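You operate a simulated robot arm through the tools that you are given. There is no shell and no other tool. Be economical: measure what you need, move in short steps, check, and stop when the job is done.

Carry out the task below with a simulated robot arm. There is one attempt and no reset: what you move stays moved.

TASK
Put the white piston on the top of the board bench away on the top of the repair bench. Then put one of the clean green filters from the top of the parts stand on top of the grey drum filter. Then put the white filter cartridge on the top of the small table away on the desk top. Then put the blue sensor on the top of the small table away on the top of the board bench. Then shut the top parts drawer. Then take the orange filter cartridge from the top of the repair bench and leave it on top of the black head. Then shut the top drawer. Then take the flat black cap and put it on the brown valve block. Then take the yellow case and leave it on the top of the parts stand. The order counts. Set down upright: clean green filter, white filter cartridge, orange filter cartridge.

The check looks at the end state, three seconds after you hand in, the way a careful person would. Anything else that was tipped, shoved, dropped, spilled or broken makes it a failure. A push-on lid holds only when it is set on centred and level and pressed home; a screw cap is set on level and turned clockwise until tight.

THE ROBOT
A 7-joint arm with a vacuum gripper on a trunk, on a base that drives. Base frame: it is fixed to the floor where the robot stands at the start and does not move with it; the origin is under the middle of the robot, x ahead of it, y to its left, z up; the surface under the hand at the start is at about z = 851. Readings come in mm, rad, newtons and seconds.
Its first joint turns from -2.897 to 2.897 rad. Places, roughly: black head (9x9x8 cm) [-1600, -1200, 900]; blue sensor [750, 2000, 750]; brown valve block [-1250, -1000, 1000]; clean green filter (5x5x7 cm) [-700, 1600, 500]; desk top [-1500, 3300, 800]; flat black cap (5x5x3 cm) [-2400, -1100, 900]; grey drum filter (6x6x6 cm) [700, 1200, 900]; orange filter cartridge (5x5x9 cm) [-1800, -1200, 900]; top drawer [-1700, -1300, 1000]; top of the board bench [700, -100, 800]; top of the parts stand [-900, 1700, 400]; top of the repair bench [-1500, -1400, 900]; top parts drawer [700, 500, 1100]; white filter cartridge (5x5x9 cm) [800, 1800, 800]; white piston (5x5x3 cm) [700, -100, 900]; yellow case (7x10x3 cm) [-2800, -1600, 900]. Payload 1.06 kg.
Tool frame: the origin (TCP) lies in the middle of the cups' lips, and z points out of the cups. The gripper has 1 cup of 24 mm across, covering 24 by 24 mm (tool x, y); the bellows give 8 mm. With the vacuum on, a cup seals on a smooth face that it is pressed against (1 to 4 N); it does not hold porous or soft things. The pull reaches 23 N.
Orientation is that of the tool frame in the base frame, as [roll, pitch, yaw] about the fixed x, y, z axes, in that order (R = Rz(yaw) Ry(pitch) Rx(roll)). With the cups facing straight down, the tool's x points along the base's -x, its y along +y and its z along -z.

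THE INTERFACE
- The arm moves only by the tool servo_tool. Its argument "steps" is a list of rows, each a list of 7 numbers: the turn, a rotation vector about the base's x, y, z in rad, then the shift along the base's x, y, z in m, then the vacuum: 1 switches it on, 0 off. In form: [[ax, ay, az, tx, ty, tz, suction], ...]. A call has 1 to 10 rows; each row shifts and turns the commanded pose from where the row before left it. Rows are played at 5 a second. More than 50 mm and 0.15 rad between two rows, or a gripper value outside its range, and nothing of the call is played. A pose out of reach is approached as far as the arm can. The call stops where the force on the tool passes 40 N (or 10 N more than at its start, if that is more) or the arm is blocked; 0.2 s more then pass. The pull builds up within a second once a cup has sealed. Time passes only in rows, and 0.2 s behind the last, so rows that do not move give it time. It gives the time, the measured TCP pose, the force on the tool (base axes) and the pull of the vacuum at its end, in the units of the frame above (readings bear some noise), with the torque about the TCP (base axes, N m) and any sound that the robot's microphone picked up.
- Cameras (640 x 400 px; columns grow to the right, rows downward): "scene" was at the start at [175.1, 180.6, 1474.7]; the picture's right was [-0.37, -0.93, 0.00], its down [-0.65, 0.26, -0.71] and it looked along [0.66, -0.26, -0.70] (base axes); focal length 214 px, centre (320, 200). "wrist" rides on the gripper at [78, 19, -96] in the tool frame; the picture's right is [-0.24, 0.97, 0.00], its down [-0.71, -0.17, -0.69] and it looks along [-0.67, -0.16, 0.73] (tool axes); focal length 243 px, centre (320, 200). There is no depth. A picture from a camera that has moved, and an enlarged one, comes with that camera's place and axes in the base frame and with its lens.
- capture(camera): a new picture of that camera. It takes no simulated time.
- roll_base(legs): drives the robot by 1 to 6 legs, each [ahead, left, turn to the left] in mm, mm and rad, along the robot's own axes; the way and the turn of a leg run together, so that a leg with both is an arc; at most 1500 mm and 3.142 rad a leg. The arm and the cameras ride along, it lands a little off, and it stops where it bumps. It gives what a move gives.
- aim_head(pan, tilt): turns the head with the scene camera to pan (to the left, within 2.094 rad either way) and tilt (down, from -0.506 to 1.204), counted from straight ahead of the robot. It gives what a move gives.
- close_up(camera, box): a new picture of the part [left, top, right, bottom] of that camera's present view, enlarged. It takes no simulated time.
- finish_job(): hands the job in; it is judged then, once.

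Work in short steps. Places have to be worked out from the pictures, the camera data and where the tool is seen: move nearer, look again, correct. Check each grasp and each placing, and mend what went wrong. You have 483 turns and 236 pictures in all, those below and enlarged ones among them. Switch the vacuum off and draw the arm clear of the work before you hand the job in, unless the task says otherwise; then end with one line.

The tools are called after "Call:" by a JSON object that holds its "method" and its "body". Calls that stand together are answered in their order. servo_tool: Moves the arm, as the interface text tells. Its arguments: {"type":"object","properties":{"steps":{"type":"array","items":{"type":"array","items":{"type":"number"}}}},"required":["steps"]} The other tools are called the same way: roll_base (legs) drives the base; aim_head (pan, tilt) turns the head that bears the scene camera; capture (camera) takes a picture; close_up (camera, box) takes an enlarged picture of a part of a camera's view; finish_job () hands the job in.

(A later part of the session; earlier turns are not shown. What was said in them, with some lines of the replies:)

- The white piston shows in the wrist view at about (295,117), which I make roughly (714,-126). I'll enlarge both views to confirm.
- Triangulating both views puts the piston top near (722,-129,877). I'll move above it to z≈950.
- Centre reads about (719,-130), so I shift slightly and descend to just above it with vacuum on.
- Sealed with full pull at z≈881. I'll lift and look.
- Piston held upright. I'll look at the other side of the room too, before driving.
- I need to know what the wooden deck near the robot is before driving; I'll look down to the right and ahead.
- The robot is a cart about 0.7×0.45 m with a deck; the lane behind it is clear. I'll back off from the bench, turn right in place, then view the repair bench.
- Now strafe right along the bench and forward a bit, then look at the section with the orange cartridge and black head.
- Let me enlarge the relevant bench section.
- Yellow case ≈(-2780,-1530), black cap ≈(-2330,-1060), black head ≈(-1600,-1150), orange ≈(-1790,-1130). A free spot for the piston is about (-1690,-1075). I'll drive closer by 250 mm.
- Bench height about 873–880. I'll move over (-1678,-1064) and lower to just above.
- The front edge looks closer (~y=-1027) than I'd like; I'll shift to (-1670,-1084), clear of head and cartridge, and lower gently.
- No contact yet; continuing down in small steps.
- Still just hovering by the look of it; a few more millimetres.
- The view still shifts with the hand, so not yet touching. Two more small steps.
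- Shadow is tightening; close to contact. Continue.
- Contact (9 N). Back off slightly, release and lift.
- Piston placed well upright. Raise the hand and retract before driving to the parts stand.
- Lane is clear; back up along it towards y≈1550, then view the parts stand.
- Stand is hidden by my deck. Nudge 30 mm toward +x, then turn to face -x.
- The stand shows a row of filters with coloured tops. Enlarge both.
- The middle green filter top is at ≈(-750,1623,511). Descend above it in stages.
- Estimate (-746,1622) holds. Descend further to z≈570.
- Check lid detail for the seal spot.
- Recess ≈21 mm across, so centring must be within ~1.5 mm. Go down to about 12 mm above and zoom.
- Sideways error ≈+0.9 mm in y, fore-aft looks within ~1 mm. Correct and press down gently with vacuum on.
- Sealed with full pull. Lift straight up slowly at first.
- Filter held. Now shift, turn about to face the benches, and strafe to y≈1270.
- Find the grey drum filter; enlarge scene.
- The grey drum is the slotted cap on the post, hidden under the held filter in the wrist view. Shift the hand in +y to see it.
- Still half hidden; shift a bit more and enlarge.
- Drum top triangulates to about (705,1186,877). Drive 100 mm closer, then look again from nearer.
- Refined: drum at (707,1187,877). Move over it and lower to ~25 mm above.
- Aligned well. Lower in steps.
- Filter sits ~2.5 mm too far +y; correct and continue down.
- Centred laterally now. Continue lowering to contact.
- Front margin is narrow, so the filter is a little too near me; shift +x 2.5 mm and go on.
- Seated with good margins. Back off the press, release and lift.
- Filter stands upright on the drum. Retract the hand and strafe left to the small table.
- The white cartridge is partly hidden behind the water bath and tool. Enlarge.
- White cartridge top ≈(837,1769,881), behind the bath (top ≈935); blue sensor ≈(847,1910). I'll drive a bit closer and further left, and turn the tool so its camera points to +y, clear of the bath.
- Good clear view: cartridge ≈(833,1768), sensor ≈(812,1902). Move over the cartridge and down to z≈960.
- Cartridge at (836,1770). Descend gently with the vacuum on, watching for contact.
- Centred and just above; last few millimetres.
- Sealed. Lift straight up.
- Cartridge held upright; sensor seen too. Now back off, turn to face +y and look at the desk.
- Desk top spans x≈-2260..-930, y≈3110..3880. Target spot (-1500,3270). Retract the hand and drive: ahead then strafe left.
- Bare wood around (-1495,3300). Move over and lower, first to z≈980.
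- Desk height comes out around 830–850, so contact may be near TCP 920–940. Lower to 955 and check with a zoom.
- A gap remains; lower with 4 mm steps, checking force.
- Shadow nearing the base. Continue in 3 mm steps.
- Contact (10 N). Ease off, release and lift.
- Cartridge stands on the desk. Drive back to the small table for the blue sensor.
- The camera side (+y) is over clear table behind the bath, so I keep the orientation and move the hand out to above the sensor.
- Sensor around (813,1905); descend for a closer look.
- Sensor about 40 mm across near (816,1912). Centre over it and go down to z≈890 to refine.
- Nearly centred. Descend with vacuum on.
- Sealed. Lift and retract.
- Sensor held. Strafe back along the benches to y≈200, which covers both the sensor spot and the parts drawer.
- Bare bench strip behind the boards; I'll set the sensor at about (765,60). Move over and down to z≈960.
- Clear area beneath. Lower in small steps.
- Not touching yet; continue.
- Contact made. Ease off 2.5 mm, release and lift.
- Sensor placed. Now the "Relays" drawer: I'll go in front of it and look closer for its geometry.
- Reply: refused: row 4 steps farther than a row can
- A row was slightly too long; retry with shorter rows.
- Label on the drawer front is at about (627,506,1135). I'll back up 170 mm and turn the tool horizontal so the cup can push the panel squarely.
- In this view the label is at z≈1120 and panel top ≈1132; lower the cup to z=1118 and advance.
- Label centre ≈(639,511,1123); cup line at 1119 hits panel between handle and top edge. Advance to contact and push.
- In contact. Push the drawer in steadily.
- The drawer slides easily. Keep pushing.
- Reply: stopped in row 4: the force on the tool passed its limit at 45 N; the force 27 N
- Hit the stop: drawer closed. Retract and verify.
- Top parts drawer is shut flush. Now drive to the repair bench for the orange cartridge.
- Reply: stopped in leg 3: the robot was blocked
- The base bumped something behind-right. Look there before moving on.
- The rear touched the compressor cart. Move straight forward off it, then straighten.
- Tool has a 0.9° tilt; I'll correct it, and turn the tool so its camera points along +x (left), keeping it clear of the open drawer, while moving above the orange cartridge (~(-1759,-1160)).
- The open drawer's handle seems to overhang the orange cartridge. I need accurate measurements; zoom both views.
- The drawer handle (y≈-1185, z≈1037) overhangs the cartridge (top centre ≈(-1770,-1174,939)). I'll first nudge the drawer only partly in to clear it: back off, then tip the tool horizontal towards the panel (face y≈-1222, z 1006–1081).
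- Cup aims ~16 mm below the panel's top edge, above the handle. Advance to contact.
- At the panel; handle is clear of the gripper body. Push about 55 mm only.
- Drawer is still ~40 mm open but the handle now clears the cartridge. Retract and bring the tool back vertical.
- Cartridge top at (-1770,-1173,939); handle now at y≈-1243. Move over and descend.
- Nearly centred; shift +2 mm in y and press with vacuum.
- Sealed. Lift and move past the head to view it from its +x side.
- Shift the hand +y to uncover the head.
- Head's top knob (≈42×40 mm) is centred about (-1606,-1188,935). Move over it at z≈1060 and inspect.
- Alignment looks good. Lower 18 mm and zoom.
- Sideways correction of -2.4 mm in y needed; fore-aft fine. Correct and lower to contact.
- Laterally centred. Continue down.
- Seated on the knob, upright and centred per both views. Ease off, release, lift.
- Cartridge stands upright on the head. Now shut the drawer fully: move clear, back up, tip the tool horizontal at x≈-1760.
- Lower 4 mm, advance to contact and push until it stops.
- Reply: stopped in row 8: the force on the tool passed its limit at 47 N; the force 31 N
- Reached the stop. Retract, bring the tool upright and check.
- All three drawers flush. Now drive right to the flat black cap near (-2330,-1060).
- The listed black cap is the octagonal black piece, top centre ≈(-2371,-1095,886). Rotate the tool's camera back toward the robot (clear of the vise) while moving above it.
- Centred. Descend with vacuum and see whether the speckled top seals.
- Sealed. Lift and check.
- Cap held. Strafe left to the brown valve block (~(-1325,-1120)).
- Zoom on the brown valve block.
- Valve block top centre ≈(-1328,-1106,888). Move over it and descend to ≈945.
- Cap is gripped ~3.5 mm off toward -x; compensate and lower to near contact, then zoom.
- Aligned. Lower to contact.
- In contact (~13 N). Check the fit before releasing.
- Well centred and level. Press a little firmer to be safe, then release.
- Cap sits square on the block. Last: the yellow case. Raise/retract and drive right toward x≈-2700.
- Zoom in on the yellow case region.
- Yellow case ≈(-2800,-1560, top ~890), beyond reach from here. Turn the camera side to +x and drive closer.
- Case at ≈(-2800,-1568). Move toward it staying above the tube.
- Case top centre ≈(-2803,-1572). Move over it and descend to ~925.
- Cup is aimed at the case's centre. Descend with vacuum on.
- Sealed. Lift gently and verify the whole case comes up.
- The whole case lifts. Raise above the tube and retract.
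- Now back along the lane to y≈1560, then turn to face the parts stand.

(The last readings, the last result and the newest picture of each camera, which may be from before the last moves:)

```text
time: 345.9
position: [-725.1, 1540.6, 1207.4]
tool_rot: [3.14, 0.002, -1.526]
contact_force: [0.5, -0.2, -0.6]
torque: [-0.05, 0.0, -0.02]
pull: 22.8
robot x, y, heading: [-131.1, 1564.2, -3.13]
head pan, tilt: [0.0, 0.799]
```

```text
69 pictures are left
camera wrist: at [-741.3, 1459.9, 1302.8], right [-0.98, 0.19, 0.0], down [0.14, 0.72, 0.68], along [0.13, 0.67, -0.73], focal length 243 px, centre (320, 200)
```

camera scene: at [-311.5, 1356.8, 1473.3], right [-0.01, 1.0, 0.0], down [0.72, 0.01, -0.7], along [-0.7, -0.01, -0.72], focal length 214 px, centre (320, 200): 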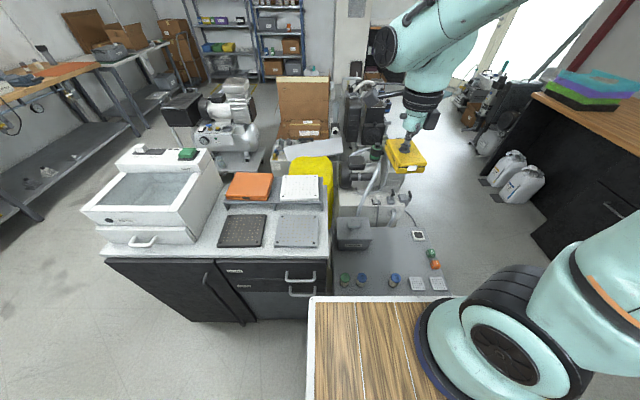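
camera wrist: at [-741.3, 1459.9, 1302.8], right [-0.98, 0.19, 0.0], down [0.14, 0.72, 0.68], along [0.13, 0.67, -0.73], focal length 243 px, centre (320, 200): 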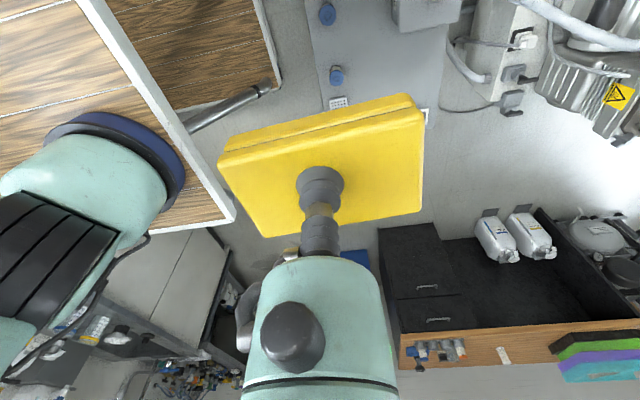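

Free area on the stand near (-890,1770). Move over it, then descend.

Call:
{"method": "servo_tool", "body": {"steps": [[0, 0, 0, -0.0275, 0.0382, 0, 1], [0, 0, 0, -0.0275, 0.0382, 0, 1], [0, 0, 0, -0.0275, 0.0382, 0, 1], [0, 0, 0, -0.0275, 0.0382, 0, 1], [0, 0, 0, -0.0275, 0.0382, 0, 1], [0, 0, 0, -0.0275, 0.0382, 0, 1], [0, 0, 0, 0, 0, -0.045, 1], [0, 0, 0, 0, 0, -0.045, 1], [0, 0, 0, 0, 0, -0.045, 1], [0, 0, 0, 0, 0, -0.045, 1]]}}

Call:
{"method": "servo_tool", "body": {"steps": [[0, 0, 0, 0, 0, -0.045, 1], [0, 0, 0, 0, 0, -0.045, 1], [0, 0, 0, 0, 0, -0.045, 1], [0, 0, 0, 0, 0, -0.045, 1], [0, 0, 0, 0, 0, -0.045, 1]]}}

Call:
{"method": "capture", "body": {"camera": "wrist"}}

Call:
{"method": "close_up", "body": {"camera": "scene", "box": [320, 190, 480, 290]}}

```text
time: 348.1
position: [-889.2, 1768.9, 1026.9]
tool_rot: [3.139, -0.001, -1.525]
contact_force: [0.5, 0.9, -0.6]
torque: [0.0, 0.02, 0.03]
pull: 22.7
robot x, y, heading: [-134.1, 1564.6, -3.131]
head pan, tilt: [0.0, 0.799]
```

```text
time: 349.3
position: [-891.9, 1768.9, 801.8]
tool_rot: [3.14, 0.001, -1.524]
contact_force: [0.7, -0.3, -1.3]
torque: [-0.04, 0.01, 0.01]
pull: 22.7
robot x, y, heading: [-134.0, 1565.4, -3.133]
head pan, tilt: [0.0, 0.799]
```

```text
68 pictures are left
camera wrist: at [-907.2, 1689.1, 897.4], right [-0.98, 0.19, 0.0], down [0.14, 0.71, 0.68], along [0.13, 0.67, -0.73], focal length 243 px, centre (320, 200)
```

wrist: 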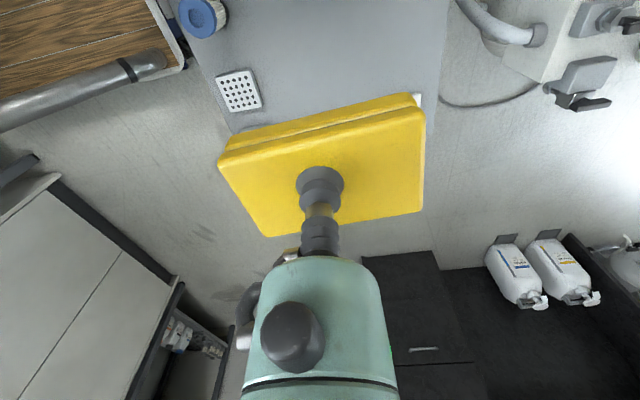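

```text
4.00 times, centred on (400, 240) of scene
camera zoom: at [-311.2, 1356.7, 1473.3], right [-0.01, 1.0, 0.0], down [0.72, 0.01, -0.7], along [-0.7, -0.01, -0.72], focal length 858 px, centre (0, 40)
```

zoom: 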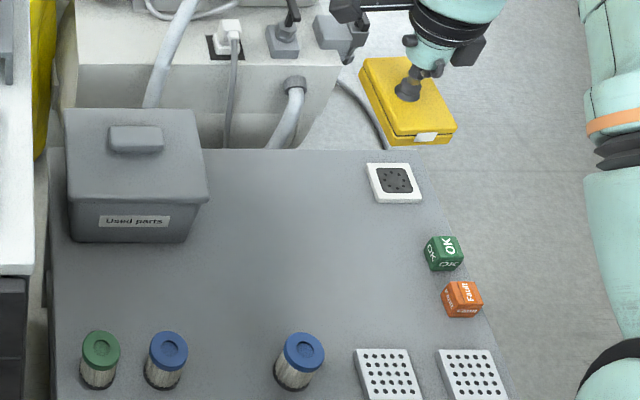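

Landing spot projects onto bare stand area. Continue down to z≈525.

Call:
{"method": "servo_tool", "body": {"steps": [[0, 0, 0, 0, 0, -0.045, 1], [0, 0, 0, 0, 0, -0.045, 1], [0, 0, 0, 0, 0, -0.045, 1], [0, 0, 0, 0, 0, -0.045, 1], [0, 0, 0, 0, 0, -0.045, 1], [0, 0, 0, 0, 0, -0.045, 1]]}}

Call:
{"method": "capture", "body": {"camera": "wrist"}}

Call:
{"method": "close_up", "body": {"camera": "scene", "box": [320, 190, 480, 290]}}

```text
time: 350.7
position: [-891.7, 1769.9, 531.3]
tool_rot: [3.14, -0.001, -1.525]
contact_force: [0.6, -0.4, -0.1]
torque: [0.0, 0.04, -0.02]
pull: 22.7
robot x, y, heading: [-130.3, 1569.2, -3.133]
head pan, tilt: [0.0, 0.799]
```

```text
66 pictures are left
camera wrist: at [-907.8, 1689.1, 626.8], right [-0.98, 0.19, 0.0], down [0.14, 0.72, 0.68], along [0.13, 0.67, -0.73], focal length 243 px, centre (320, 200)
```

wrist: 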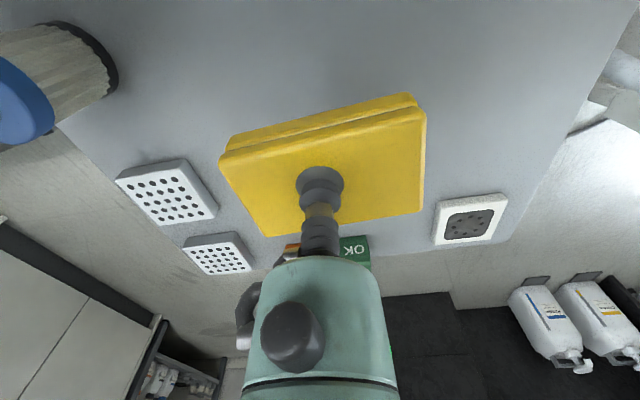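

```text
4.00 times, centred on (400, 240) of scene
camera zoom: at [-311.4, 1356.7, 1473.2], right [-0.01, 1.0, 0.0], down [0.72, 0.01, -0.7], along [-0.7, -0.01, -0.72], focal length 858 px, centre (0, 40)
```

zoom: 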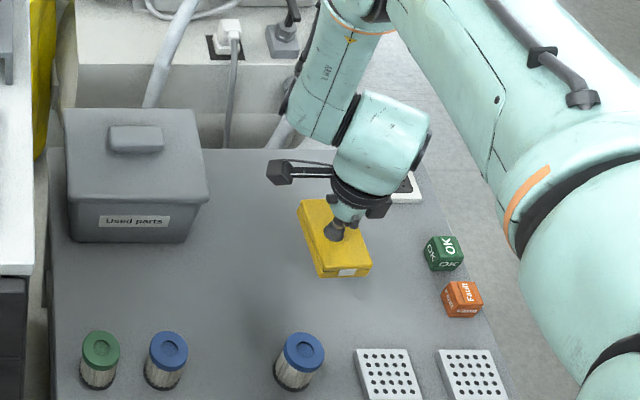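

Clear all round. Lower in small steps to contact (~z 477).

Call:
{"method": "servo_tool", "body": {"steps": [[0, 0, 0, 0, 0, -0.025, 1], [0, 0, 0, 0, 0, -0.012, 1], [0, 0, 0, 0, 0, -0.006, 1], [0, 0, 0, 0, 0, -0.003, 1], [0, 0, 0, 0, 0, 0, 1]]}}

Call:
{"method": "servo_tool", "body": {"steps": [[0, 0, 0, 0, 0, -0.003, 1], [0, 0, 0, 0, 0, 0, 1]]}}

Call:
{"method": "servo_tool", "body": {"steps": [[0, 0, 0, 0, 0, -0.002, 1], [0, 0, 0, 0, 0, 0, 1]]}}

Call:
{"method": "servo_tool", "body": {"steps": [[0, 0, 0, 0, 0, -0.002, 1], [0, 0, 0, 0, 0, 0, 1]]}}

```text
time: 351.9
position: [-890.3, 1768.7, 487.0]
tool_rot: [3.14, 0.0, -1.522]
contact_force: [-0.4, -0.1, -1.0]
torque: [0.04, 0.0, -0.02]
pull: 22.8
robot x, y, heading: [-132.4, 1570.9, -3.13]
head pan, tilt: [0.0, 0.799]
```

```text
time: 352.5
position: [-891.3, 1768.5, 483.7]
tool_rot: [3.14, -0.001, -1.525]
contact_force: [-0.4, 0.5, -0.7]
torque: [-0.01, 0.0, 0.01]
pull: 22.5
robot x, y, heading: [-131.2, 1571.4, -3.133]
head pan, tilt: [0.0, 0.799]
```

```text
time: 353.1
position: [-891.8, 1769.4, 480.3]
tool_rot: [3.14, -0.002, -1.526]
contact_force: [-0.3, 0.9, -0.8]
torque: [-0.02, 0.03, -0.03]
pull: 23.4
robot x, y, heading: [-131.3, 1567.7, -3.13]
head pan, tilt: [0.0, 0.799]
```

```text
time: 353.7
position: [-890.7, 1770.1, 479.1]
tool_rot: [3.138, -0.002, -1.526]
contact_force: [0.8, -2.4, 7.7]
torque: [0.0, -0.02, -0.04]
pull: 23.0
robot x, y, heading: [-135.6, 1567.7, -3.133]
head pan, tilt: [0.0, 0.799]
```

Contact. Release and lift away.

Call:
{"method": "servo_tool", "body": {"steps": [[0, 0, 0, 0, 0, 0.0005, 1], [0, 0, 0, 0, 0, 0, 0], [0, 0, 0, 0, 0, 0, 0], [0, 0, 0, 0, 0, 0, 0], [0, 0, 0, 0, 0, 0.004, 0], [0, 0, 0, 0, 0, 0.006, 0], [0, 0, 0, 0, 0, 0.03, 0], [0, 0, 0, 0, 0, 0.045, 0], [0, 0, 0, 0, 0, 0.045, 0], [0, 0, 0, 0, 0, 0.045, 0]]}}

Call:
{"method": "servo_tool", "body": {"steps": [[0, 0, 0, 0, 0, 0.045, 0], [0, 0, 0, 0, 0, 0.045, 0], [0, 0, 0, 0, 0, 0.045, 0], [0, 0, 0, 0, 0, 0.045, 0], [0, 0, 0, 0, 0, 0.045, 0], [0, 0, 0, 0.01, 0, 0.045, 0], [0, 0, 0, 0.01, 0, 0.045, 0], [0, 0, 0, 0.01, 0, 0.045, 0], [0, 0, 0, 0.02, 0, 0.04, 0], [0, 0, 0, 0.02, 0, 0.04, 0]]}}

Call:
{"method": "capture", "body": {"camera": "scene"}}

Call:
{"method": "close_up", "body": {"camera": "scene", "box": [320, 210, 480, 310]}}

```text
time: 355.9
position: [-890.7, 1768.7, 655.6]
tool_rot: [-3.14, -0.001, -1.522]
contact_force: [0.2, 0.1, -0.7]
torque: [-0.01, -0.01, 0.0]
pull: 0.1
robot x, y, heading: [-134.2, 1568.7, -3.136]
head pan, tilt: [0.0, 0.799]
```

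```text
time: 358.1
position: [-820.5, 1769.0, 1096.2]
tool_rot: [-3.141, 0.001, -1.525]
contact_force: [-0.2, 0.4, -0.1]
torque: [0.03, -0.01, 0.0]
pull: 0.0
robot x, y, heading: [-134.7, 1568.8, -3.134]
head pan, tilt: [0.0, 0.799]
```

```text
64 pictures are left
camera scene: at [-312.3, 1356.7, 1473.1], right [-0.01, 1.0, 0.0], down [0.72, 0.01, -0.7], along [-0.7, -0.01, -0.72], focal length 214 px, centre (320, 200)
```

scene: 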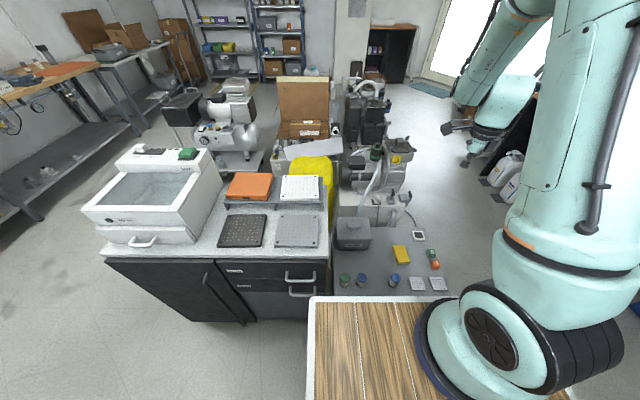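

```text
4.00 times, centred on (400, 260) of scene
camera zoom: at [-312.3, 1356.7, 1473.1], right [-0.01, 1.0, 0.0], down [0.72, 0.01, -0.7], along [-0.7, -0.01, -0.72], focal length 858 px, centre (0, -40)
```

zoom: 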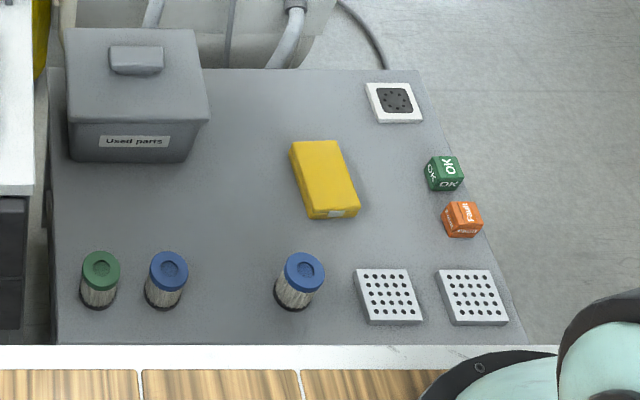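

Everything is in place: the case lies flat on the stand, the vacuum is off and the arm is clear. Handing in.

Call:
{"method": "finish_job", "body": {}}

```text
The job is handed in.
```

All nine steps were carried out in the order given and the job is handed in. While driving, the robot's base once bumped the compressor cart; later pictures show the cart where it was before.
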